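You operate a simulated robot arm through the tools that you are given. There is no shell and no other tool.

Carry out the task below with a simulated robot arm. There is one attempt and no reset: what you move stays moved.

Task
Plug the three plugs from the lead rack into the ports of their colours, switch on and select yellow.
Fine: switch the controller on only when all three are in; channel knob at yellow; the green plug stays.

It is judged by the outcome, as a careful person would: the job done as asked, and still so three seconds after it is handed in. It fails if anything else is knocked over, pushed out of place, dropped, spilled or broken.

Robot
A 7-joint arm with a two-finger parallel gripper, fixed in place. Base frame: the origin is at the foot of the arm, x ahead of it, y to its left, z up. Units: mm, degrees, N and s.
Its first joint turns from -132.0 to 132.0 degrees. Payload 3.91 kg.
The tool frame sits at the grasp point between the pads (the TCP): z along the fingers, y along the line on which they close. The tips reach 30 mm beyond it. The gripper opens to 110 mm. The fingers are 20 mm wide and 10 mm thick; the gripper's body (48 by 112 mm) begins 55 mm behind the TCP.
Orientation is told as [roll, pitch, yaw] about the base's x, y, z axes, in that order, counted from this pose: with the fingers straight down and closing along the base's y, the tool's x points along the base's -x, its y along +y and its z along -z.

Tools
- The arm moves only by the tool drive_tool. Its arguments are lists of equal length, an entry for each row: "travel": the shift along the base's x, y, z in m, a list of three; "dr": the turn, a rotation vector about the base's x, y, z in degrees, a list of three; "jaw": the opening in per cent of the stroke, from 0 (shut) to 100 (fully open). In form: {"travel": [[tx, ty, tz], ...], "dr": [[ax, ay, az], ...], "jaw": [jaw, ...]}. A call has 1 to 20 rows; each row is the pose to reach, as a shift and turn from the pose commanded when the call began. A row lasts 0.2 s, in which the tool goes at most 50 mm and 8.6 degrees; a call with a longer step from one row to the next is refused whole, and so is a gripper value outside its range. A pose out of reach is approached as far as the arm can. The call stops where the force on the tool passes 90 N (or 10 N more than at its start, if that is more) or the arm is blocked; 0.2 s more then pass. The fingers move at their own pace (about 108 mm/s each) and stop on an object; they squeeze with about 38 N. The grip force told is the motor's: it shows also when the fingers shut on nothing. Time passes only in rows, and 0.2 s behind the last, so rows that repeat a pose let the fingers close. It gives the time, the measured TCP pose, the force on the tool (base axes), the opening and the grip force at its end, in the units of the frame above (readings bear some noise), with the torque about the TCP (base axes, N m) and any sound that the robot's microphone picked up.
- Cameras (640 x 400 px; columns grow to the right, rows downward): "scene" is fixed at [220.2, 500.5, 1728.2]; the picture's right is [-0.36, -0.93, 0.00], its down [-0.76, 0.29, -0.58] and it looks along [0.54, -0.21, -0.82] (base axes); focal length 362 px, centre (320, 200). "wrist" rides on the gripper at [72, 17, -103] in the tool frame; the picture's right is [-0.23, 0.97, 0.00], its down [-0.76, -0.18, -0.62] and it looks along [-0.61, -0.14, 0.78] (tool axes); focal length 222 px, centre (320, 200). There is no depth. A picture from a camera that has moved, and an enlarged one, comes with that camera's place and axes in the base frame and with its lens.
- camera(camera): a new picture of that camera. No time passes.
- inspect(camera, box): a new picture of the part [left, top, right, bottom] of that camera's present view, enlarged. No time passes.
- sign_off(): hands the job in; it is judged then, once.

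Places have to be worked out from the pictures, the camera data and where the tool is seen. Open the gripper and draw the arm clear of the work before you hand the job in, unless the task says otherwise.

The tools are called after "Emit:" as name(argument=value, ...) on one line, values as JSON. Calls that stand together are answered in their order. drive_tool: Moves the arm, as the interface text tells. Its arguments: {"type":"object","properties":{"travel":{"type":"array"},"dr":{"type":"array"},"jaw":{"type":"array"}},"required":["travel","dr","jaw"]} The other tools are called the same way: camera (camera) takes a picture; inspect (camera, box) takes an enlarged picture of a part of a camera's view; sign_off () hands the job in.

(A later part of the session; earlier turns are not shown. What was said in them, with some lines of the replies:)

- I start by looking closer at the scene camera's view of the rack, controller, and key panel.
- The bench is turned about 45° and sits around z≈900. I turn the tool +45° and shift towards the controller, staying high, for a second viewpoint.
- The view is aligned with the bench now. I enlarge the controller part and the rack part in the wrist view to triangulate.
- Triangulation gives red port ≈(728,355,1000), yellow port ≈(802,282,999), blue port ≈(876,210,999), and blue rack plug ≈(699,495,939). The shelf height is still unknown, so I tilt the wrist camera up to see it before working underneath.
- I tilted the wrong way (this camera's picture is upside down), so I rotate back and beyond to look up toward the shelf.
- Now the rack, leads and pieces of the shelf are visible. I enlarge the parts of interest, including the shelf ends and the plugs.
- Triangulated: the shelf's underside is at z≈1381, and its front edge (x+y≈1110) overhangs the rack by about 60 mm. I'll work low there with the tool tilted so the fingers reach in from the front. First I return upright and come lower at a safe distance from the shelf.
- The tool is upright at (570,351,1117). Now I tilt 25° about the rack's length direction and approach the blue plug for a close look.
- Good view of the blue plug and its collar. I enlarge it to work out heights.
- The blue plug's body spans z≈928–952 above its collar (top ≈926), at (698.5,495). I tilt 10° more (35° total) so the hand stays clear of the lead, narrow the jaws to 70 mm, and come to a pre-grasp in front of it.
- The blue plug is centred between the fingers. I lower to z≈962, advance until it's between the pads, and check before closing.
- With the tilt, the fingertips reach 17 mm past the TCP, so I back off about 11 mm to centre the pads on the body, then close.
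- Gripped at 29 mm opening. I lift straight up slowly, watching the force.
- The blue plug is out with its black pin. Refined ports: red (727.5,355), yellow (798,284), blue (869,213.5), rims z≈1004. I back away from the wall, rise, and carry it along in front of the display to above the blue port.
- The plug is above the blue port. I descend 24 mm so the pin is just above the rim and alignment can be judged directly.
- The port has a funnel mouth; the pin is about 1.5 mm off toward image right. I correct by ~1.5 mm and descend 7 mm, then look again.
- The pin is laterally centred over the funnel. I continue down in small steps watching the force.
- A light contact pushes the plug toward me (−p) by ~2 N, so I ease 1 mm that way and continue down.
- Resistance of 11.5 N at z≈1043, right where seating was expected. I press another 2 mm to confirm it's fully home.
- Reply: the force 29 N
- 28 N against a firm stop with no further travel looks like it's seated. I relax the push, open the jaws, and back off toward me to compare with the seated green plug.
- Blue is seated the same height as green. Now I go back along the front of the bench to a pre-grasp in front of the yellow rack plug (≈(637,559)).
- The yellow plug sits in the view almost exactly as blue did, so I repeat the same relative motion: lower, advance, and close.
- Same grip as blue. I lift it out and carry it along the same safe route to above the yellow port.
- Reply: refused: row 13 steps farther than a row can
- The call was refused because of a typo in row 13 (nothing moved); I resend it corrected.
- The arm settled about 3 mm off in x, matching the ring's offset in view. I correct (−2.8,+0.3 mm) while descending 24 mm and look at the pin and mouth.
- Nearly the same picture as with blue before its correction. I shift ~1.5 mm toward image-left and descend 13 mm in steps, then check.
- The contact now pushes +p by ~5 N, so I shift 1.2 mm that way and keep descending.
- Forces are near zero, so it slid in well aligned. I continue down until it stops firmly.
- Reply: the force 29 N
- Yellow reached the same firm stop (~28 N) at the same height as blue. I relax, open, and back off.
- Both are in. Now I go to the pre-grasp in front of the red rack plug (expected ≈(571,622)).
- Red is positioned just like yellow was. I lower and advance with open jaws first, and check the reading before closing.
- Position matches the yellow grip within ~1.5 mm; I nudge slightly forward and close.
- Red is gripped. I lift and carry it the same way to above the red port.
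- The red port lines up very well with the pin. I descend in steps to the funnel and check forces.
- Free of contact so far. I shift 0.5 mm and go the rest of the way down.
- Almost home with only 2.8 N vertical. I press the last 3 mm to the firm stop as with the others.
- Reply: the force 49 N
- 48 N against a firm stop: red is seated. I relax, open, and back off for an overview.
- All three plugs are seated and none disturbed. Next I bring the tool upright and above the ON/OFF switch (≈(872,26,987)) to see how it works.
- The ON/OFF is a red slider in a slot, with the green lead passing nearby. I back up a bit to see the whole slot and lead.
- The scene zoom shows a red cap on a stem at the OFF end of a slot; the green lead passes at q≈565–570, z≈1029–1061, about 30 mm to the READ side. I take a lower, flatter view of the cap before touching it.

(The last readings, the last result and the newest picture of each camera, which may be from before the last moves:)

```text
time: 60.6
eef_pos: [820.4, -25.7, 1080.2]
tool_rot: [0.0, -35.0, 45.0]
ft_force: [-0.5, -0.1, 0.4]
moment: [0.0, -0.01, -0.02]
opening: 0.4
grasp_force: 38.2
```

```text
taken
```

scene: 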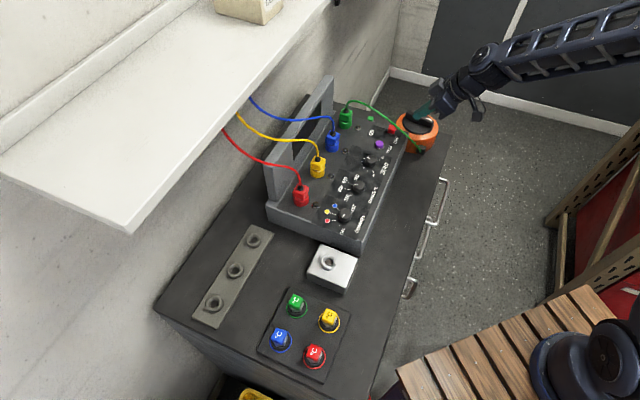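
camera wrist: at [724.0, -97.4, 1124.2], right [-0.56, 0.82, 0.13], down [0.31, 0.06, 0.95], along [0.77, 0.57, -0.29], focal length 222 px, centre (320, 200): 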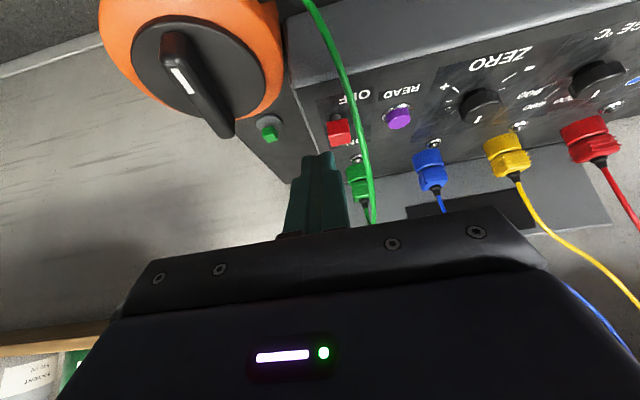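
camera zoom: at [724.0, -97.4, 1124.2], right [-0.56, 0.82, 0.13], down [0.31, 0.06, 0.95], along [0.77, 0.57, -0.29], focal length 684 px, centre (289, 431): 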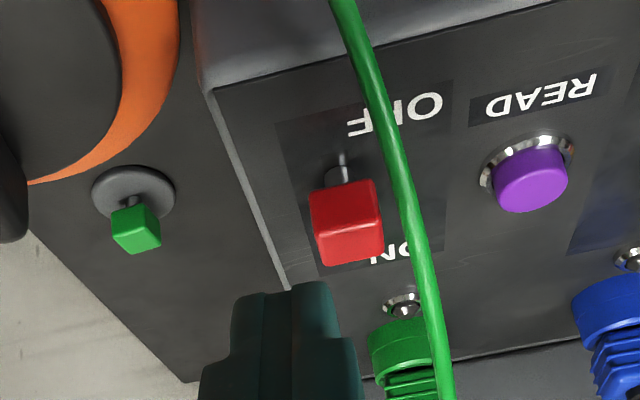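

The cap is at about (857,34.5,1003), on a stem over the flat panel (z≈983), with the green lead passing ~14 mm to its READ side and ~35 mm above. I'll push the cap toward ON with closed fingers and the hand leaned away from the lead; first upright the tool at a clear spot.

Emit:
drive_tool(travel=[[0.002, -0.002, 0.01], [0.004, -0.004, 0.015], [0.006, -0.006, 0.015], [0.008, -0.01, 0.015], [0.008, -0.01, 0.015], [0.008, -0.01, 0.015]], dr=[[-5, 5, 0], [-10, 10, 0], [-15, 15, 0], [-20, 20, 0], [-24.75, 24.75, 0], [-24.75, 24.75, 0]], jaw=[0, 0, 0, 0, 0, 0])

Emit:
drive_tool(travel=[[0.003, 0.003, 0], [0.006, 0.006, -0.005], [0.009, 0.011, -0.01], [0.0125, 0.0195, -0.015], [0.0125, 0.0195, -0.015]], dr=[[4.4, 4.4, 0], [8.8, 8.8, 0], [13.3, 13.3, 0], [17.7, 17.7, 0], [17.7, 17.7, 0]], jaw=[0, 0, 0, 0, 0])

Emit:
camera(camera="wrist")

Emit:
inspect(camera="scene", box=[340, 60, 480, 180])

```text
time: 62.0
eef_pos: [829.0, -35.9, 1096.3]
tool_rot: [0.0, 0.1, 45.0]
ft_force: [0.0, 0.0, 0.1]
moment: [0.02, -0.01, 0.01]
opening: 0.0
grasp_force: 37.8
```

```text
time: 63.2
eef_pos: [841.1, -14.6, 1081.0]
tool_rot: [25.1, 0.0, 44.9]
ft_force: [0.1, 0.9, 0.5]
moment: [0.03, 0.0, 0.01]
opening: 0.0
grasp_force: 37.4
```

```text
taken
camera wrist: at [809.0, -85.7, 1181.9], right [-0.46, 0.78, 0.41], down [0.84, 0.24, 0.49], along [0.28, 0.57, -0.77], focal length 222 px, centre (320, 200)
```

wrist: 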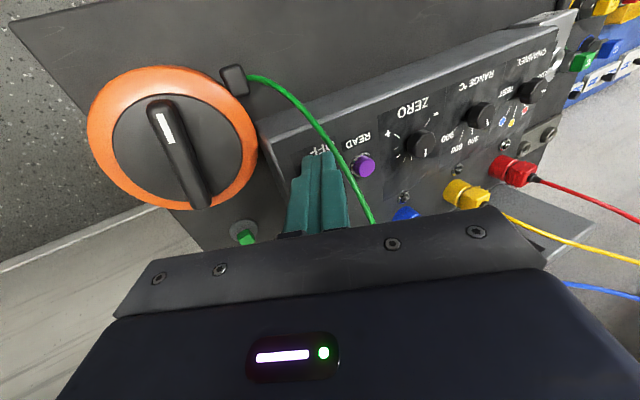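

```text
3.33 times, centred on (410, 120) of scene
camera zoom: at [220.2, 500.5, 1728.2], right [-0.36, -0.93, 0.0], down [-0.76, 0.29, -0.58], along [0.54, -0.21, -0.82], focal length 1205 px, centre (20, 467)
```

zoom: 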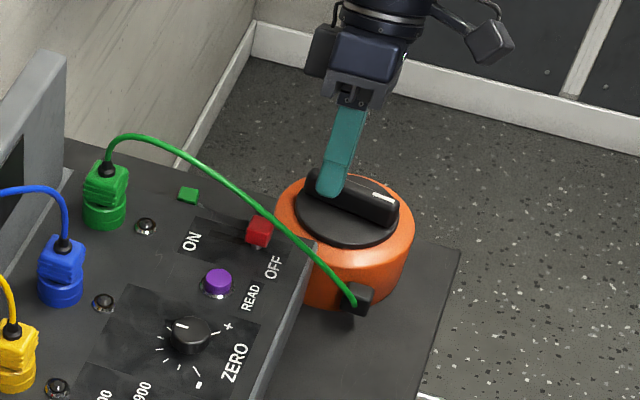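

The arm leans away from the lead nicely. I shift in front of the cap and lower to just above pushing height.

Emit:
drive_tool(travel=[[0.0019, 0.0078, -0.01], [0.0019, 0.0078, -0.025], [0.0019, 0.0078, -0.04], [0.0019, 0.0078, -0.04]], dr=[[0, 0, 0], [0, 0, 0], [0, 0, 0], [0, 0, 0]], jaw=[0, 0, 0, 0])

Emit:
camera(camera="wrist")

Emit:
inspect(camera="wrist", box=[250, 90, 430, 240])

Emit:
inspect(camera="scene", box=[340, 60, 480, 180])

```text
time: 64.2
eef_pos: [842.3, -8.0, 1039.9]
tool_rot: [25.0, 0.0, 44.9]
ft_force: [0.2, 0.1, 0.0]
moment: [0.04, -0.02, 0.01]
opening: 0.1
grasp_force: 37.2
```

```text
taken
camera wrist: at [810.7, -78.3, 1141.3], right [-0.46, 0.78, 0.41], down [0.84, 0.24, 0.49], along [0.29, 0.57, -0.77], focal length 222 px, centre (320, 200)
```

wrist: 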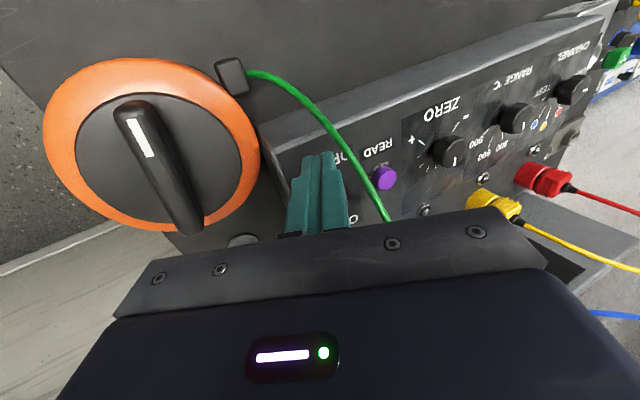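

```text
2.67 times, centred on (340, 165) of wrist
camera zoom: at [810.7, -78.3, 1141.3], right [-0.46, 0.78, 0.41], down [0.84, 0.24, 0.49], along [0.29, 0.57, -0.77], focal length 592 px, centre (267, 293)
```

zoom: 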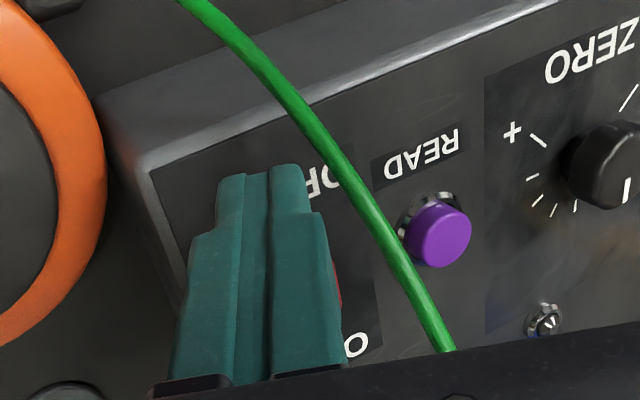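

```text
3.33 times, centred on (410, 120) of scene
camera zoom: at [220.2, 500.5, 1728.2], right [-0.36, -0.93, 0.0], down [-0.76, 0.29, -0.58], along [0.54, -0.21, -0.82], focal length 1205 px, centre (20, 467)
```

zoom: 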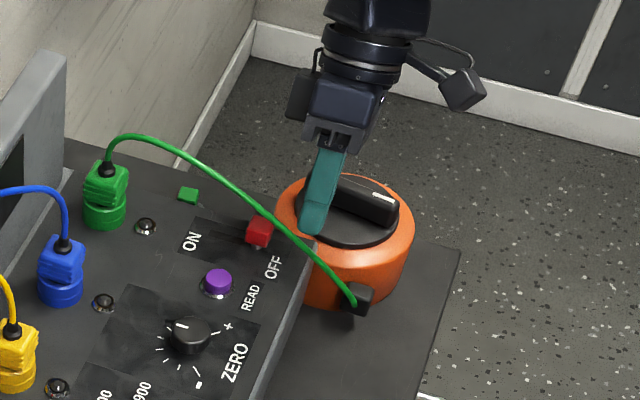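

Fingertip is in line with the cap from the OFF side, lead clear. I lower 16 mm and push gently toward ON in small steps.

Emit:
drive_tool(travel=[[0, 0, -0.008], [0, 0, -0.016], [0.0028, 0.0028, -0.016], [0.0057, 0.0057, -0.016], [0.0085, 0.0085, -0.016], [0.0113, 0.0113, -0.016], [0.0141, 0.0141, -0.016], [0.017, 0.017, -0.016], [0.017, 0.017, -0.016]], dr=[[0, 0, 0], [0, 0, 0], [0, 0, 0], [0, 0, 0], [0, 0, 0], [0, 0, 0], [0, 0, 0], [0, 0, 0], [0, 0, 0]], jaw=[0, 0, 0, 0, 0, 0, 0, 0, 0])

Emit:
inspect(camera="scene", box=[340, 60, 480, 180])

Emit:
inspect(camera="wrist", box=[250, 90, 430, 240])

```text
time: 66.2
eef_pos: [859.0, 10.0, 1025.3]
tool_rot: [25.0, 0.0, 45.0]
ft_force: [-1.8, -1.8, 0.0]
moment: [0.0, 0.03, -0.01]
opening: 0.4
grasp_force: 37.8
```

```text
3.33 times, centred on (410, 120) of scene
camera zoom: at [220.2, 500.5, 1728.2], right [-0.36, -0.93, 0.0], down [-0.76, 0.29, -0.58], along [0.54, -0.21, -0.82], focal length 1205 px, centre (20, 467)
```

zoom: 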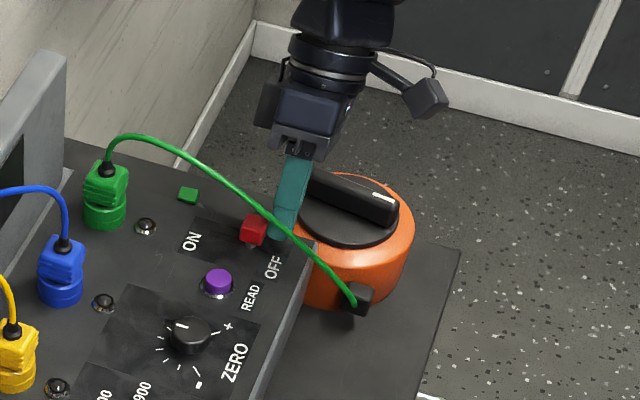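

```text
2.67 times, centred on (340, 165) of wrist
camera zoom: at [827.7, -61.3, 1125.7], right [-0.46, 0.78, 0.41], down [0.84, 0.24, 0.49], along [0.29, 0.57, -0.77], focal length 592 px, centre (267, 293)
```

zoom: 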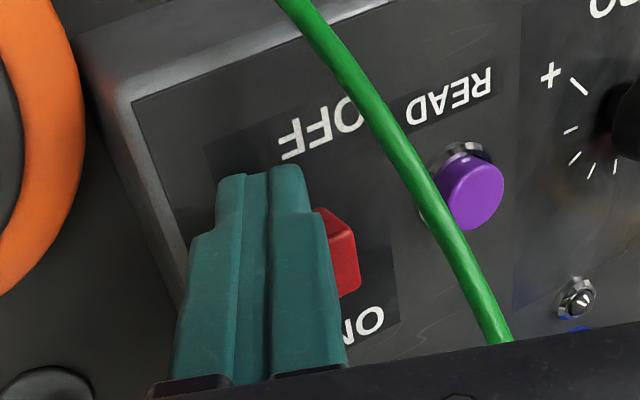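

Contact made: ~2.5 N resistance and the cap began to move. I keep pushing toward ON.

Emit:
drive_tool(travel=[[0.0021, 0.0021, 0], [0.0042, 0.0042, 0], [0.0064, 0.0064, 0], [0.0085, 0.0085, 0], [0.0106, 0.0106, 0], [0.0127, 0.0127, 0], [0.0127, 0.0127, 0]], dr=[[0, 0, 0], [0, 0, 0], [0, 0, 0], [0, 0, 0], [0, 0, 0], [0, 0, 0], [0, 0, 0]], jaw=[0, 0, 0, 0, 0, 0, 0])

Emit:
inspect(camera="scene", box=[340, 60, 480, 180])

Emit:
inspect(camera="wrist", box=[250, 90, 430, 240])

```text
time: 67.8
eef_pos: [873.1, 21.4, 1022.9]
tool_rot: [25.0, 0.1, 45.0]
ft_force: [0.3, 0.2, 0.1]
moment: [0.02, -0.01, 0.02]
opening: 0.0
grasp_force: 37.1
```

```text
3.33 times, centred on (410, 120) of scene
camera zoom: at [220.2, 500.5, 1728.2], right [-0.36, -0.93, 0.0], down [-0.76, 0.29, -0.58], along [0.54, -0.21, -0.82], focal length 1205 px, centre (20, 467)
```

zoom: 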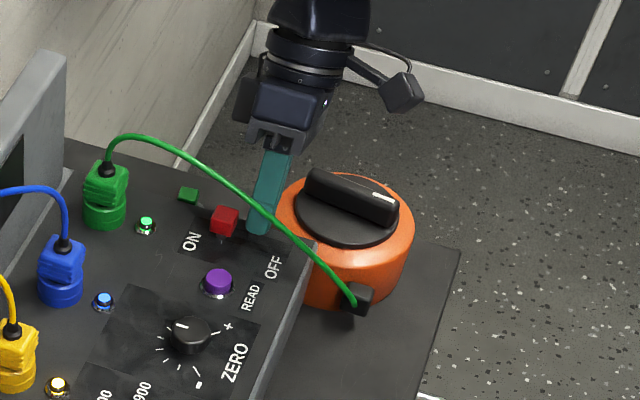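

```text
2.67 times, centred on (340, 165) of wrist
camera zoom: at [841.3, -48.5, 1124.8], right [-0.46, 0.78, 0.41], down [0.84, 0.24, 0.49], along [0.28, 0.57, -0.77], focal length 592 px, centre (267, 293)
```

zoom: 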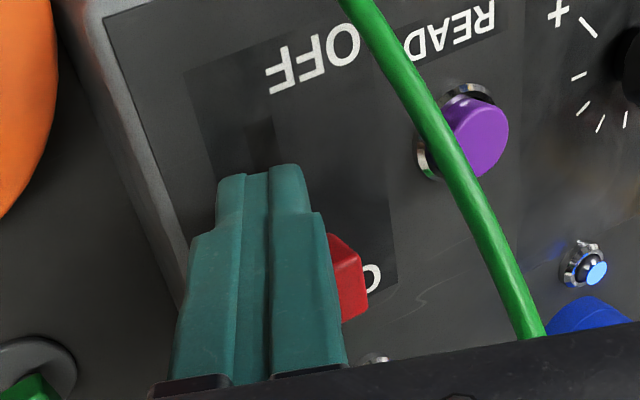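

The switch snapped over to ON and the port LEDs lit (confirming seated plugs). I withdraw backwards and up, then check.

Emit:
drive_tool(travel=[[-0.008, -0.008, 0], [-0.016, -0.016, 0.005], [-0.02, -0.024, 0.03], [-0.02, -0.03, 0.06], [-0.02, -0.03, 0.09], [-0.02, -0.03, 0.09]], dr=[[0, 0, 0], [0, 0, 0], [0, 0, 0], [0, 0, 0], [0, 0, 0], [0, 0, 0]], jaw=[0, 0, 0, 0, 0, 0])

Emit:
inspect(camera="scene", box=[250, 70, 430, 250])

Emit:
camera(camera="wrist")

```text
time: 69.2
eef_pos: [853.2, -8.1, 1112.1]
tool_rot: [25.0, 0.0, 44.9]
ft_force: [0.5, 0.1, 0.2]
moment: [-0.01, 0.0, -0.02]
opening: 0.0
grasp_force: 37.2
```

```text
2.22 times, centred on (340, 160) of scene
camera zoom: at [220.2, 500.5, 1728.2], right [-0.36, -0.93, 0.0], down [-0.76, 0.29, -0.58], along [0.54, -0.21, -0.82], focal length 804 px, centre (276, 289)
```

zoom: 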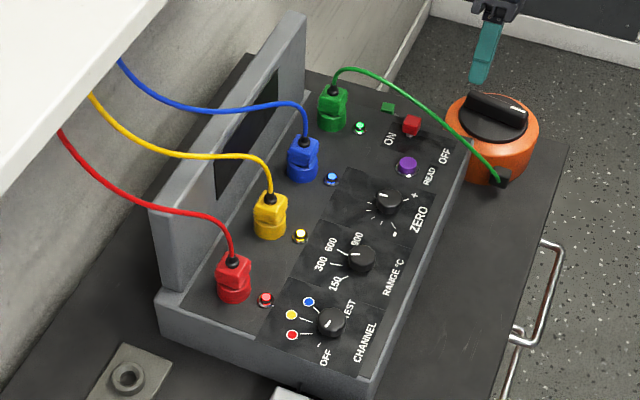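

```text
taken
camera wrist: at [820.9, -79.1, 1213.2], right [-0.46, 0.78, 0.41], down [0.84, 0.24, 0.49], along [0.29, 0.57, -0.77], focal length 222 px, centre (320, 200)
```

wrist: 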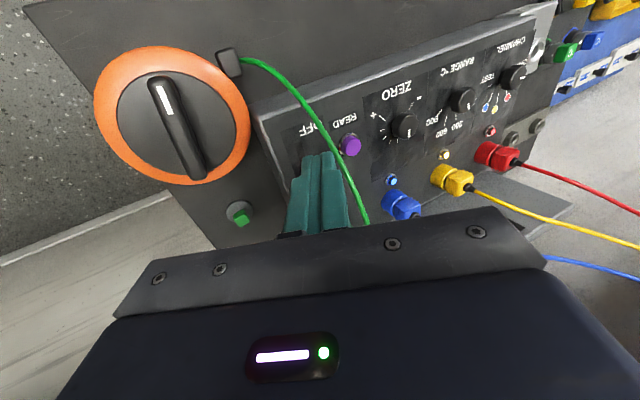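

All four LEDs are lit and the switch sits at ON. Now I move upright above the channel knob (≈(640,275)) to read its angles closely.

Emit:
drive_tool(travel=[[-0.005, 0.005, 0.02], [-0.025, 0.03, 0.03], [-0.05, 0.062, 0.03], [-0.075, 0.095, 0.03], [-0.1, 0.128, 0.03], [-0.125, 0.161, 0.03], [-0.15, 0.194, 0.03], [-0.175, 0.227, 0.02], [-0.195, 0.257, 0.01], [-0.211, 0.283, -0.004], [-0.211, 0.283, -0.004]], dr=[[-2, -2, 0], [-4, -4, 0], [-6, -6, 0], [-8, -8, 0], [-10, -10, 0], [-12, -12, 0], [-14, -14, 0], [-16, -16, 0], [-17.7, -17.7, 0], [-17.7, -17.7, 0], [-17.7, -17.7, 0]], jaw=[0, 0, 0, 10, 20, 40, 60, 70, 70, 70, 70])

Emit:
camera(camera="wrist")

Emit:
inspect(camera="wrist", box=[240, 60, 400, 180])

Emit:
inspect(camera="scene", box=[290, 160, 390, 250])

```text
time: 71.6
eef_pos: [641.3, 272.8, 1110.5]
tool_rot: [-0.1, 0.1, 44.9]
ft_force: [0.1, -0.2, -0.3]
moment: [-0.02, 0.02, 0.01]
opening: 77.2
grasp_force: 0.1
```

```text
taken
camera wrist: at [577.6, 235.6, 1214.1], right [-0.53, 0.85, 0.0], down [0.66, 0.41, 0.62], along [0.53, 0.33, -0.78], focal length 222 px, centre (320, 200)
```

wrist: 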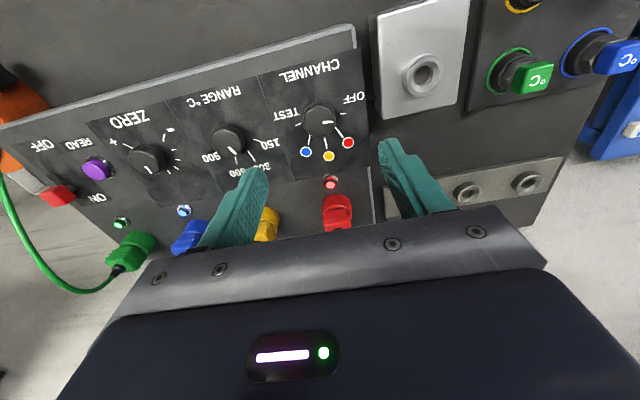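

```text
3.33 times, centred on (320, 120) of wrist
camera zoom: at [577.6, 235.6, 1214.1], right [-0.53, 0.85, 0.0], down [0.66, 0.41, 0.62], along [0.53, 0.33, -0.78], focal length 740 px, centre (320, 467)
```

zoom: 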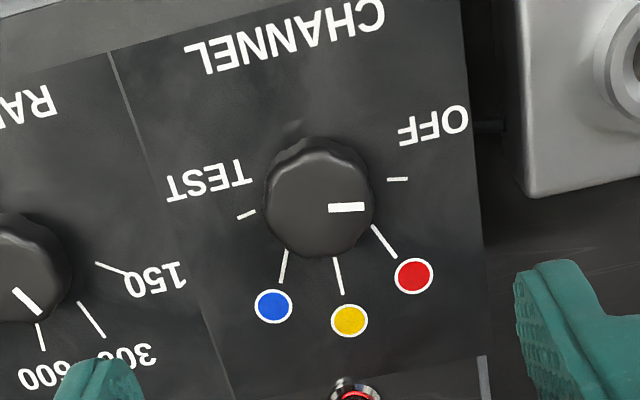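

```text
4.44 times, centred on (340, 205) of scene
camera zoom: at [220.2, 500.5, 1728.2], right [-0.36, -0.93, 0.0], down [-0.76, 0.29, -0.58], along [0.54, -0.21, -0.82], focal length 1607 px, centre (231, 178)
```

zoom: 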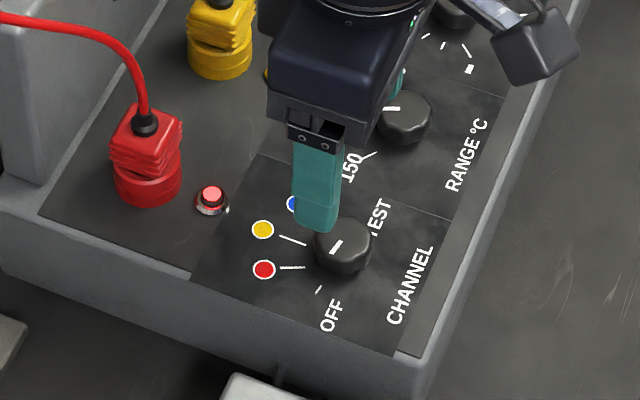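

The pointer is at OFF; yellow's tick points straight toward the back (+p), which means turning the knob clockwise (from above) by roughly 70°. Knob top is at (639.4,274.2,1005). I centre over it and descend with open fingers.

Emit:
drive_tool(travel=[[-0.0012, -0.0009, -0.02], [-0.0012, -0.0009, -0.04], [-0.0012, -0.0009, -0.06], [-0.0012, -0.0009, -0.065], [-0.0012, -0.0009, -0.065]], dr=[[0, 0, 0], [0, 0, 0], [0, 0, 0], [0, 0, 0], [0, 0, 0]], jaw=[55, 55, 55, 55, 55])

Emit:
camera(camera="wrist")

Emit:
inspect(camera="wrist", box=[220, 70, 440, 240])

Emit:
inspect(camera="scene", box=[290, 160, 390, 250])

```text
time: 72.8
eef_pos: [640.4, 273.4, 1044.6]
tool_rot: [0.1, 0.0, 44.9]
ft_force: [0.5, -0.2, 0.4]
moment: [-0.01, 0.03, 0.0]
opening: 60.4
grasp_force: 0.1
```

```text
taken
camera wrist: at [576.6, 235.2, 1148.1], right [-0.53, 0.85, 0.0], down [0.66, 0.41, 0.62], along [0.53, 0.33, -0.78], focal length 222 px, centre (320, 200)
```

wrist: 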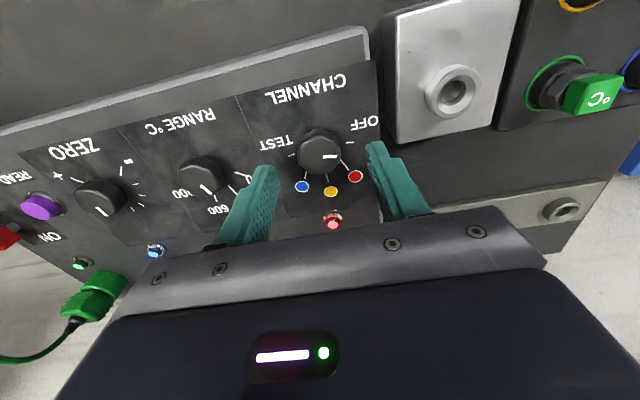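

```text
2.35 times, centred on (330, 155) of wrist
camera zoom: at [576.6, 235.2, 1148.1], right [-0.53, 0.85, 0.0], down [0.66, 0.41, 0.62], along [0.53, 0.33, -0.78], focal length 523 px, centre (296, 306)
```

zoom: 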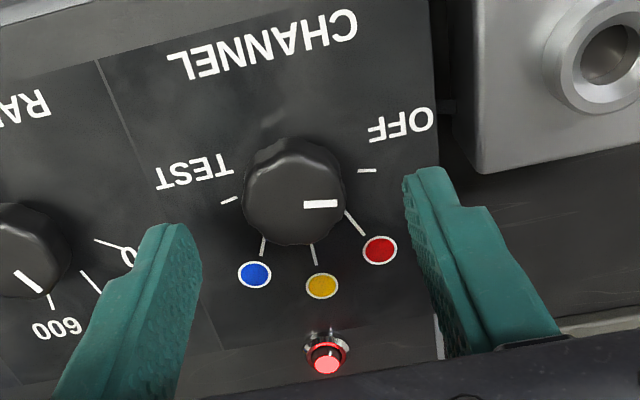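

```text
4.44 times, centred on (340, 205) of scene
camera zoom: at [220.2, 500.5, 1728.2], right [-0.36, -0.93, 0.0], down [-0.76, 0.29, -0.58], along [0.54, -0.21, -0.82], focal length 1607 px, centre (231, 178)
```

zoom: 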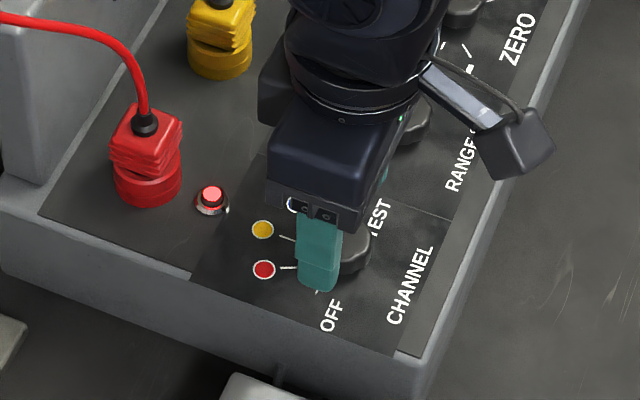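

The knob sits centred between the fingers. I lower 22 mm so the tips overlap the knob by ~12 mm above the panel, and close on it.

Emit:
drive_tool(travel=[[-0.0007, 0, -0.006], [-0.0007, 0, -0.012], [-0.0007, 0, -0.018], [-0.0007, 0, -0.022], [-0.0007, 0, -0.022], [-0.0007, 0, -0.022], [-0.0007, 0, -0.022], [-0.0007, 0, -0.022]], dr=[[0, 0, 0], [0, 0, 0], [0, 0, 0], [0, 0, 0], [0, 0, 0], [0, 0, 0], [0, 0, 0], [0, 0, 0]], jaw=[55, 55, 55, 55, 55, 35, 15, 15])

Emit:
inspect(camera="wrist", box=[220, 70, 440, 240])

Emit:
inspect(camera="scene", box=[290, 160, 390, 250])

```text
time: 74.6
eef_pos: [639.7, 271.9, 1022.6]
tool_rot: [0.1, 0.0, 45.0]
ft_force: [13.1, -11.9, 0.1]
moment: [-0.43, -0.56, 0.01]
opening: 31.5
grasp_force: 44.8
```

```text
2.35 times, centred on (330, 155) of wrist
camera zoom: at [576.4, 234.3, 1126.6], right [-0.53, 0.85, 0.0], down [0.66, 0.41, 0.62], along [0.53, 0.33, -0.78], focal length 523 px, centre (296, 306)
```

zoom: 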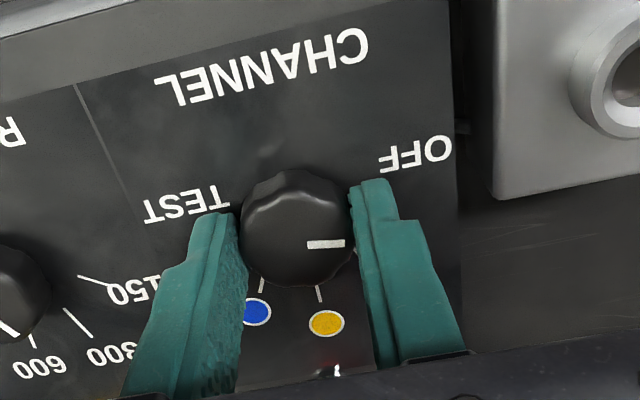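

```text
4.44 times, centred on (340, 205) of scene
camera zoom: at [220.2, 500.5, 1728.2], right [-0.36, -0.93, 0.0], down [-0.76, 0.29, -0.58], along [0.54, -0.21, -0.82], focal length 1607 px, centre (231, 178)
```

zoom: 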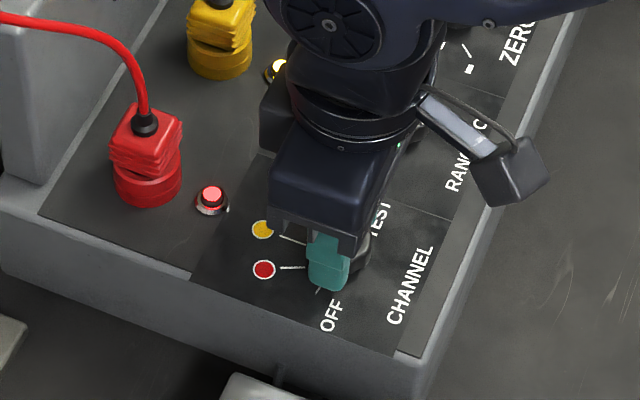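

The side force (~18 N toward +q) shows I'm slightly off-centre; I shift ~1 mm that way to relieve it.

Emit:
drive_tool(travel=[[0.0008, -0.0008, 0], [0.0008, -0.0008, 0]], dr=[[0, 0, 0], [0, 0, 0]], jaw=[15, 15])

```text
time: 75.2
eef_pos: [640.7, 272.9, 1023.7]
tool_rot: [0.0, 0.1, 45.0]
ft_force: [8.5, -14.0, -0.6]
moment: [0.09, -0.76, -0.1]
opening: 31.2
grasp_force: 44.3
```

Only a small decrease; I shift another 1.5 mm in the same direction to see the trend.

Emit:
drive_tool(travel=[[0.0011, -0.0011, 0], [0.0011, -0.0011, 0], [0.0011, -0.0011, 0]], dr=[[0, 0, 0], [0, 0, 0], [0, 0, 0]], jaw=[15, 15, 15])

```text
time: 76.0
eef_pos: [639.7, 271.6, 1022.4]
tool_rot: [0.1, 0.0, 45.2]
ft_force: [-8.7, 2.2, 1.1]
moment: [0.18, 0.51, -0.23]
opening: 31.2
grasp_force: 45.2
```

Sign flipped, so the centre is just between. I back off half a millimetre and start turning clockwise, first 36°.

Emit:
drive_tool(travel=[[-0.0005, 0, 0], [-0.0005, 0, 0], [-0.0005, 0, 0], [-0.0005, 0, 0], [-0.0005, 0, 0], [-0.0005, 0, 0], [-0.0005, 0, 0], [-0.0005, 0, 0]], dr=[[0, 0, 0], [0, 0, -6], [0, 0, -12], [0, 0, -18], [0, 0, -24], [0, 0, -30], [0, 0, -36], [0, 0, -36]], jaw=[15, 15, 15, 15, 15, 15, 15, 15])

Emit:
inspect(camera="wrist", box=[220, 70, 440, 240])

Emit:
camera(camera="scene")

```text
time: 77.8
eef_pos: [641.0, 272.2, 1022.9]
tool_rot: [0.0, 0.1, 9.0]
ft_force: [-8.8, 16.9, -7.1]
moment: [0.56, 0.58, -0.02]
opening: 31.1
grasp_force: 44.4
```

```text
2.35 times, centred on (330, 155) of wrist
camera zoom: at [565.6, 278.7, 1126.7], right [0.07, 1.0, 0.0], down [0.78, -0.06, 0.62], along [0.62, -0.05, -0.78], focal length 523 px, centre (296, 306)
```

zoom: 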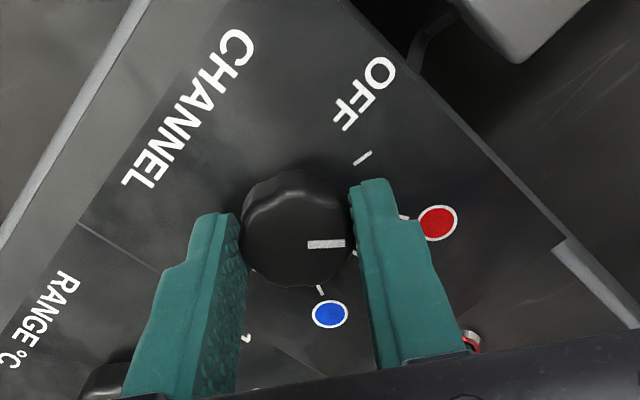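

```text
taken
```

scene: 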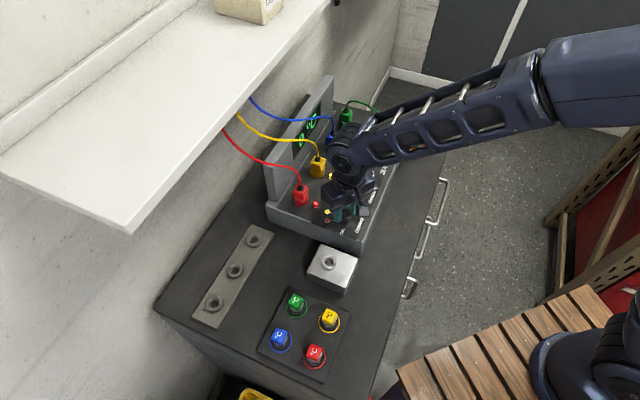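

The knob follows and the display has come on. I check the display and knob before the rest of the turn.

Emit:
inspect(camera="scene", box=[260, 60, 360, 140])

Emit:
inspect(camera="scene", box=[290, 160, 390, 250])

Emit:
inspect(camera="wrist", box=[310, 110, 430, 200])

```text
5.00 times, centred on (310, 100) of scene
camera zoom: at [220.2, 500.5, 1728.2], right [-0.36, -0.93, 0.0], down [-0.76, 0.29, -0.58], along [0.54, -0.21, -0.82], focal length 1808 px, centre (370, 700)
```

zoom: 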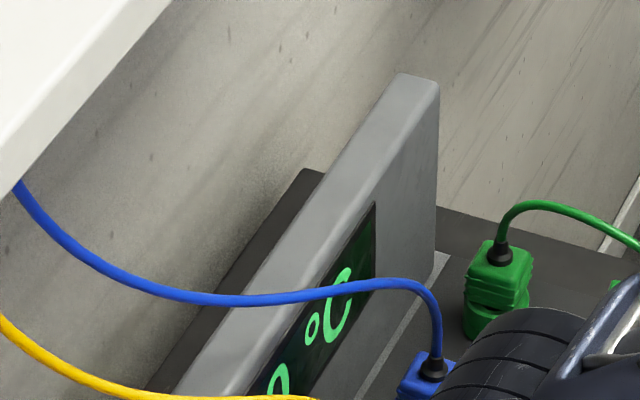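

```text
4.44 times, centred on (340, 205) of scene
camera zoom: at [220.2, 500.5, 1728.2], right [-0.36, -0.93, 0.0], down [-0.76, 0.29, -0.58], along [0.54, -0.21, -0.82], focal length 1607 px, centre (231, 178)
```

zoom: 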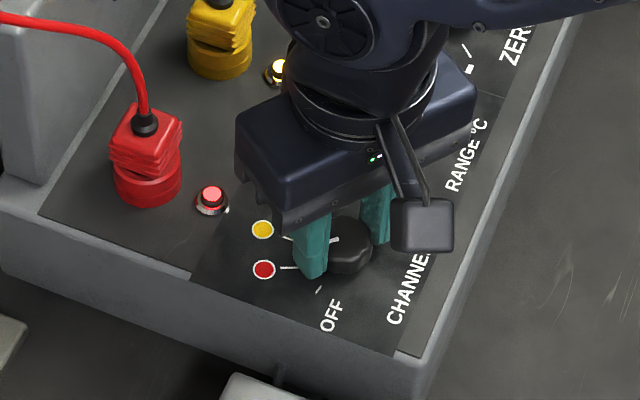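

```text
4.44 times, centred on (370, 155) of wrist
camera zoom: at [565.6, 278.7, 1126.7], right [0.07, 1.0, 0.0], down [0.78, -0.06, 0.62], along [0.62, -0.05, -0.78], focal length 987 px, centre (98, 400)
```

zoom: 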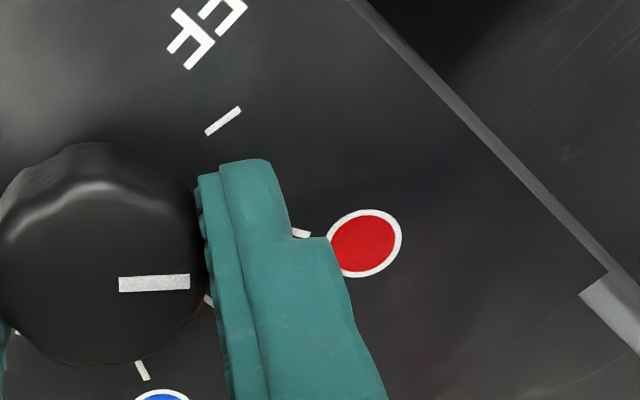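

From the mark now at ≈88° and the yellow dot at ≈45° (world), about 43° more is needed. I turn 42° further clockwise.

Emit:
drive_tool(travel=[[0, 0, 0], [0, 0, 0], [0, 0, 0], [0, 0, 0], [0, 0, 0], [0, 0, 0], [0, 0, 0], [0, 0, 0]], dr=[[0, 0, -7], [0, 0, -14], [0, 0, -21], [0, 0, -28], [0, 0, -35], [0, 0, -42], [0, 0, -42], [0, 0, -42]], jaw=[15, 15, 15, 15, 15, 15, 15, 15])

Emit:
inspect(camera="wrist", box=[220, 70, 440, 240])

Emit:
inspect(camera="scene", box=[290, 160, 390, 250])

```text
time: 79.6
eef_pos: [640.2, 272.2, 1022.9]
tool_rot: [-0.1, 0.0, -33.0]
ft_force: [-12.3, 14.1, -7.8]
moment: [0.49, 0.66, 0.0]
opening: 31.4
grasp_force: 45.5
```

```text
2.35 times, centred on (330, 155) of wrist
camera zoom: at [588.2, 326.7, 1126.7], right [0.72, 0.69, 0.0], down [0.54, -0.56, 0.62], along [0.43, -0.45, -0.78], focal length 523 px, centre (296, 306)
```

zoom: 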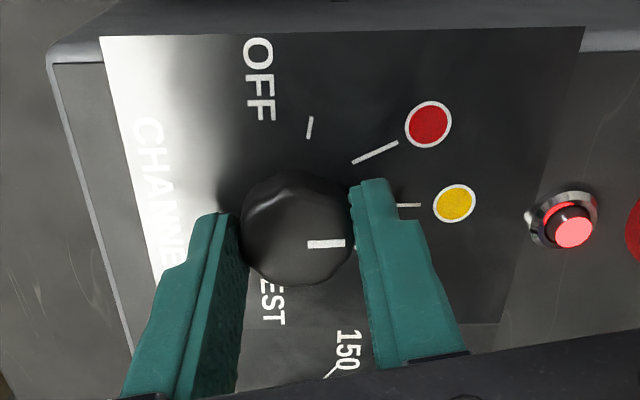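

```text
4.44 times, centred on (340, 205) of scene
camera zoom: at [220.2, 500.5, 1728.2], right [-0.36, -0.93, 0.0], down [-0.76, 0.29, -0.58], along [0.54, -0.21, -0.82], focal length 1607 px, centre (231, 178)
```

zoom: 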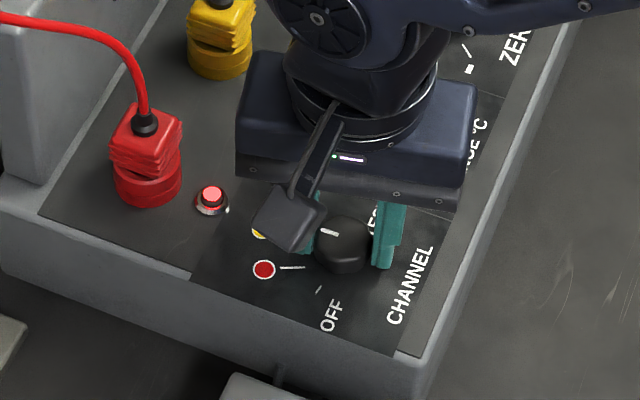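

The mark now points straight along the yellow tick (≈45° each). I open the fingers, rise straight up, and check whether the knob stays.

Emit:
drive_tool(travel=[[0, 0, 0], [0, 0, 0], [0, 0, 0], [0, 0, 0.02], [0, 0, 0.05], [0, 0, 0.09], [0, 0, 0.12], [0, 0, 0.12]], dr=[[0, 0, 0], [0, 0, 0], [0, 0, 0], [0, 0, 0], [0, 0, 0], [0, 0, 0], [0, 0, 0], [0, 0, 0]], jaw=[40, 55, 55, 55, 55, 55, 55, 55])

Emit:
camera(camera="wrist")

Emit:
inspect(camera="wrist", box=[240, 60, 420, 200])

Emit:
inspect(camera="scene", box=[290, 160, 390, 250])

```text
time: 81.4
eef_pos: [640.9, 270.9, 1144.5]
tool_rot: [0.1, -0.1, -33.0]
ft_force: [0.4, 0.8, 0.1]
moment: [0.01, -0.01, 0.03]
opening: 60.7
grasp_force: 0.0
```

```text
taken
camera wrist: at [588.2, 324.9, 1247.6], right [0.72, 0.69, 0.0], down [0.54, -0.56, 0.62], along [0.43, -0.45, -0.78], focal length 222 px, centre (320, 200)
```

wrist: 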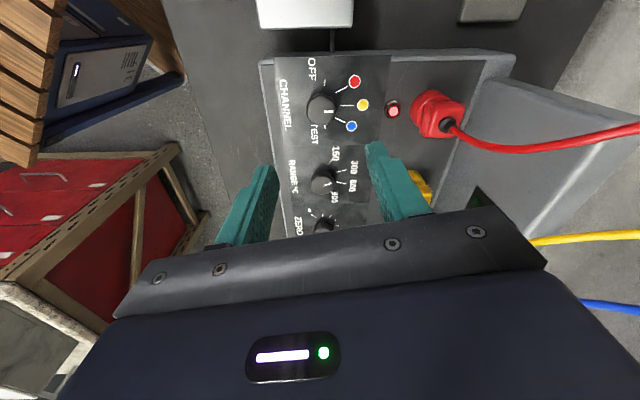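

```text
2.86 times, centred on (330, 130) of wrist
camera zoom: at [588.2, 324.9, 1247.6], right [0.72, 0.69, 0.0], down [0.54, -0.56, 0.62], along [0.43, -0.45, -0.78], focal length 635 px, centre (291, 400)
```

zoom: 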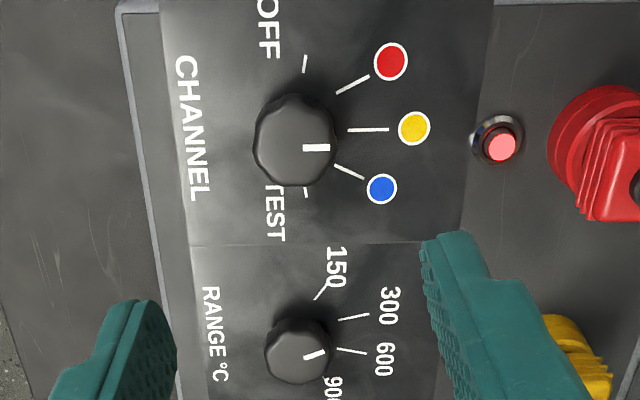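

```text
4.44 times, centred on (340, 205) of scene
camera zoom: at [220.2, 500.5, 1728.2], right [-0.36, -0.93, 0.0], down [-0.76, 0.29, -0.58], along [0.54, -0.21, -0.82], focal length 1607 px, centre (231, 178)
```

zoom: 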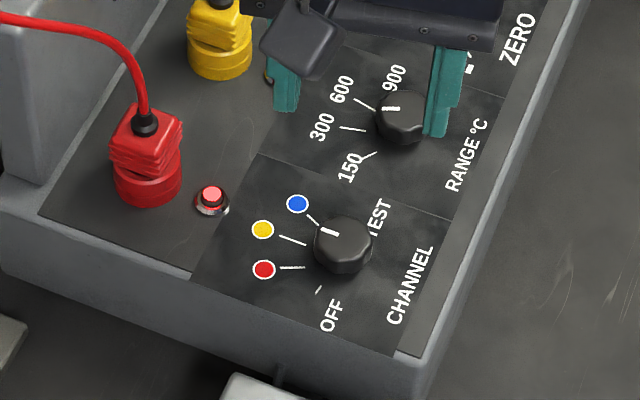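

The mark is parallel to and aligned with the yellow tick, and the knob held. I now draw the arm up and back, clear of the work, with the gripper open, and do a final check.

Emit:
drive_tool(travel=[[-0.005, -0.005, 0.03], [-0.02, -0.02, 0.06], [-0.05, -0.05, 0.08], [-0.08, -0.08, 0.1], [-0.11, -0.11, 0.115], [-0.14, -0.145, 0.125], [-0.14, -0.145, 0.125]], dr=[[0, 0, 8], [0, 0, 16], [0, 0, 24], [0, 0, 32], [0, 0, 40], [0, 0, 48], [0, 0, 56]], jaw=[55, 55, 70, 100, 100, 100, 100])

Emit:
camera(camera="scene")

Emit:
camera(camera="wrist")

Emit:
inspect(camera="scene", box=[250, 70, 450, 250])

Emit:
inspect(camera="scene", box=[150, 210, 370, 390])

```text
time: 83.0
eef_pos: [500.6, 127.7, 1268.8]
tool_rot: [0.0, 0.1, 23.3]
ft_force: [0.2, -0.4, -0.8]
moment: [-0.01, -0.02, 0.03]
opening: 110.2
grasp_force: 0.2
```

```text
taken
```

scene: 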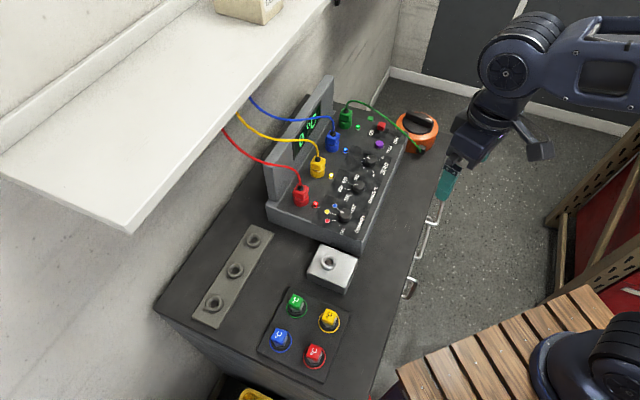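

```text
taken
camera wrist: at [427.2, 116.0, 1371.1], right [-0.17, 0.98, 0.0], down [0.77, 0.14, 0.62], along [0.61, 0.11, -0.78], focal length 222 px, centre (320, 200)
```

wrist: 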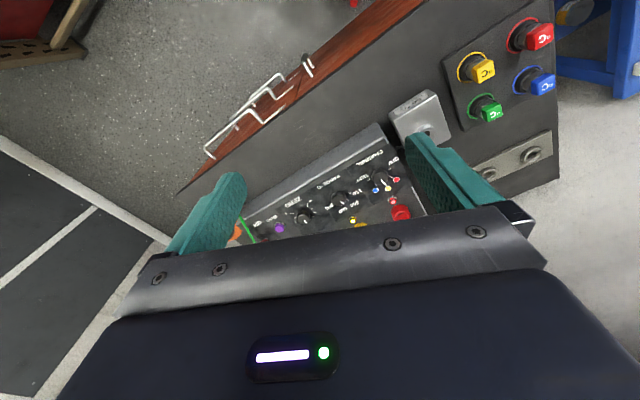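

```text
2.22 times, centred on (350, 160) of scene
camera zoom: at [220.2, 500.5, 1728.2], right [-0.36, -0.93, 0.0], down [-0.76, 0.29, -0.58], along [0.54, -0.21, -0.82], focal length 804 px, centre (253, 289)
```

zoom: 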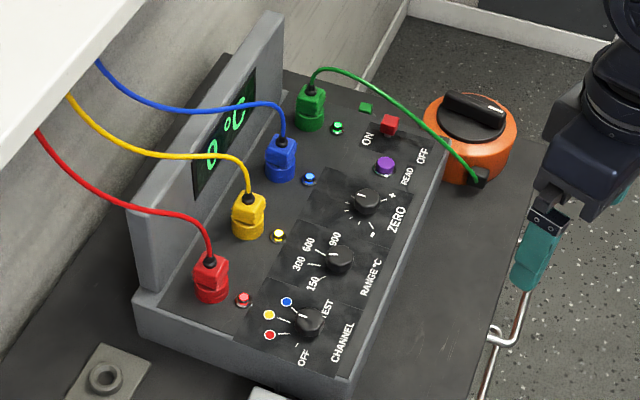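

```text
2.22 times, centred on (260, 300) of scene
camera zoom: at [220.2, 500.5, 1728.2], right [-0.36, -0.93, 0.0], down [-0.76, 0.29, -0.58], along [0.54, -0.21, -0.82], focal length 804 px, centre (453, -22)
```

zoom: 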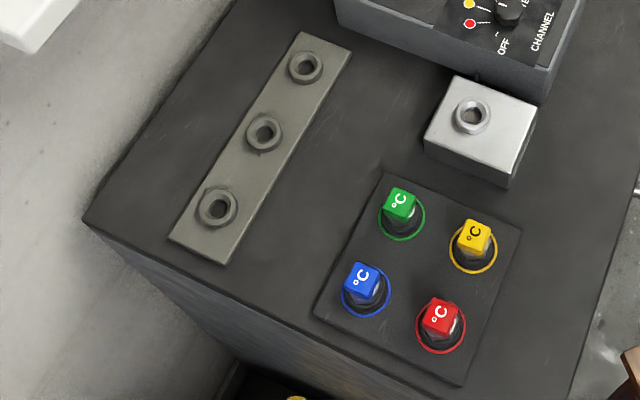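

All plugs are in, LEDs and display lit, switch at ON, nothing else moved. One last magnified look at the channel knob.

Emit:
inspect(camera="scene", box=[315, 190, 365, 230])

Emit:
inspect(camera="scene", box=[285, 90, 355, 160])

```text
10.00 times, centred on (340, 210) of scene
camera zoom: at [220.2, 500.5, 1728.2], right [-0.36, -0.93, 0.0], down [-0.76, 0.29, -0.58], along [0.54, -0.21, -0.82], focal length 3616 px, centre (120, 100)
```

zoom: 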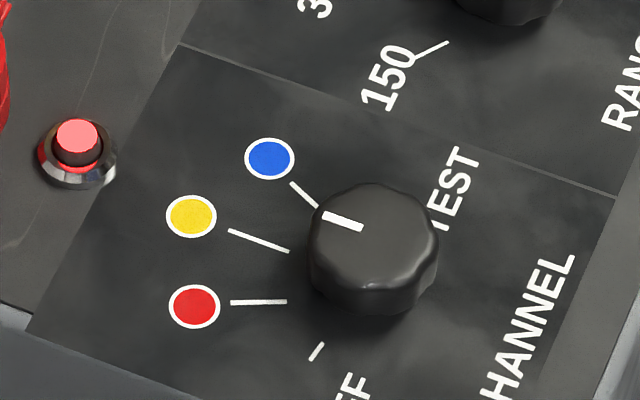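

```text
5.71 times, centred on (320, 125) of scene
camera zoom: at [220.2, 500.5, 1728.2], right [-0.36, -0.93, 0.0], down [-0.76, 0.29, -0.58], along [0.54, -0.21, -0.82], focal length 2066 px, centre (320, 629)
```

zoom: 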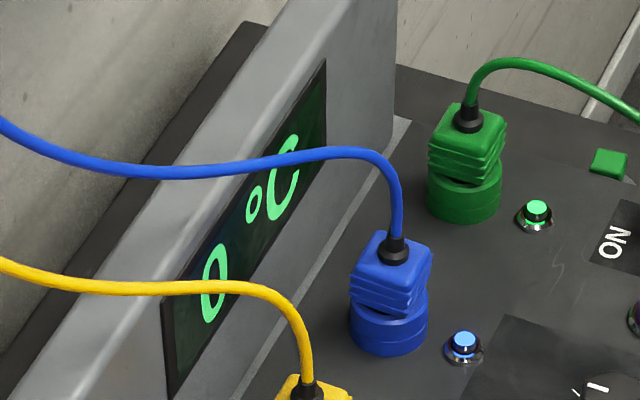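

The pointer lies along the yellow tick to within a couple of degrees, all port LEDs are lit, and the arm is clear with the gripper open. I hand the job in.

Emit:
sign_off()

```text
The job is handed in.
```

The job is done and handed in; I haven't seen the judging result.

- **Plugs:** the blue, yellow and red plugs from the lead rack are seated in the ports of their colours, each pushed down to a firm stop. I left the green plug alone.
- **Switch:** I switched the controller on only after all three plugs were in. All four port lights came on, and the display lit once I began turning the channel knob.
- **Channel knob:** it points at yellow, within about 2° of the tick mark, and stayed there after I let go.

In the last pictures nothing else on the bench had moved or been knocked over. The arm is drawn back clear of the work with the gripper open.
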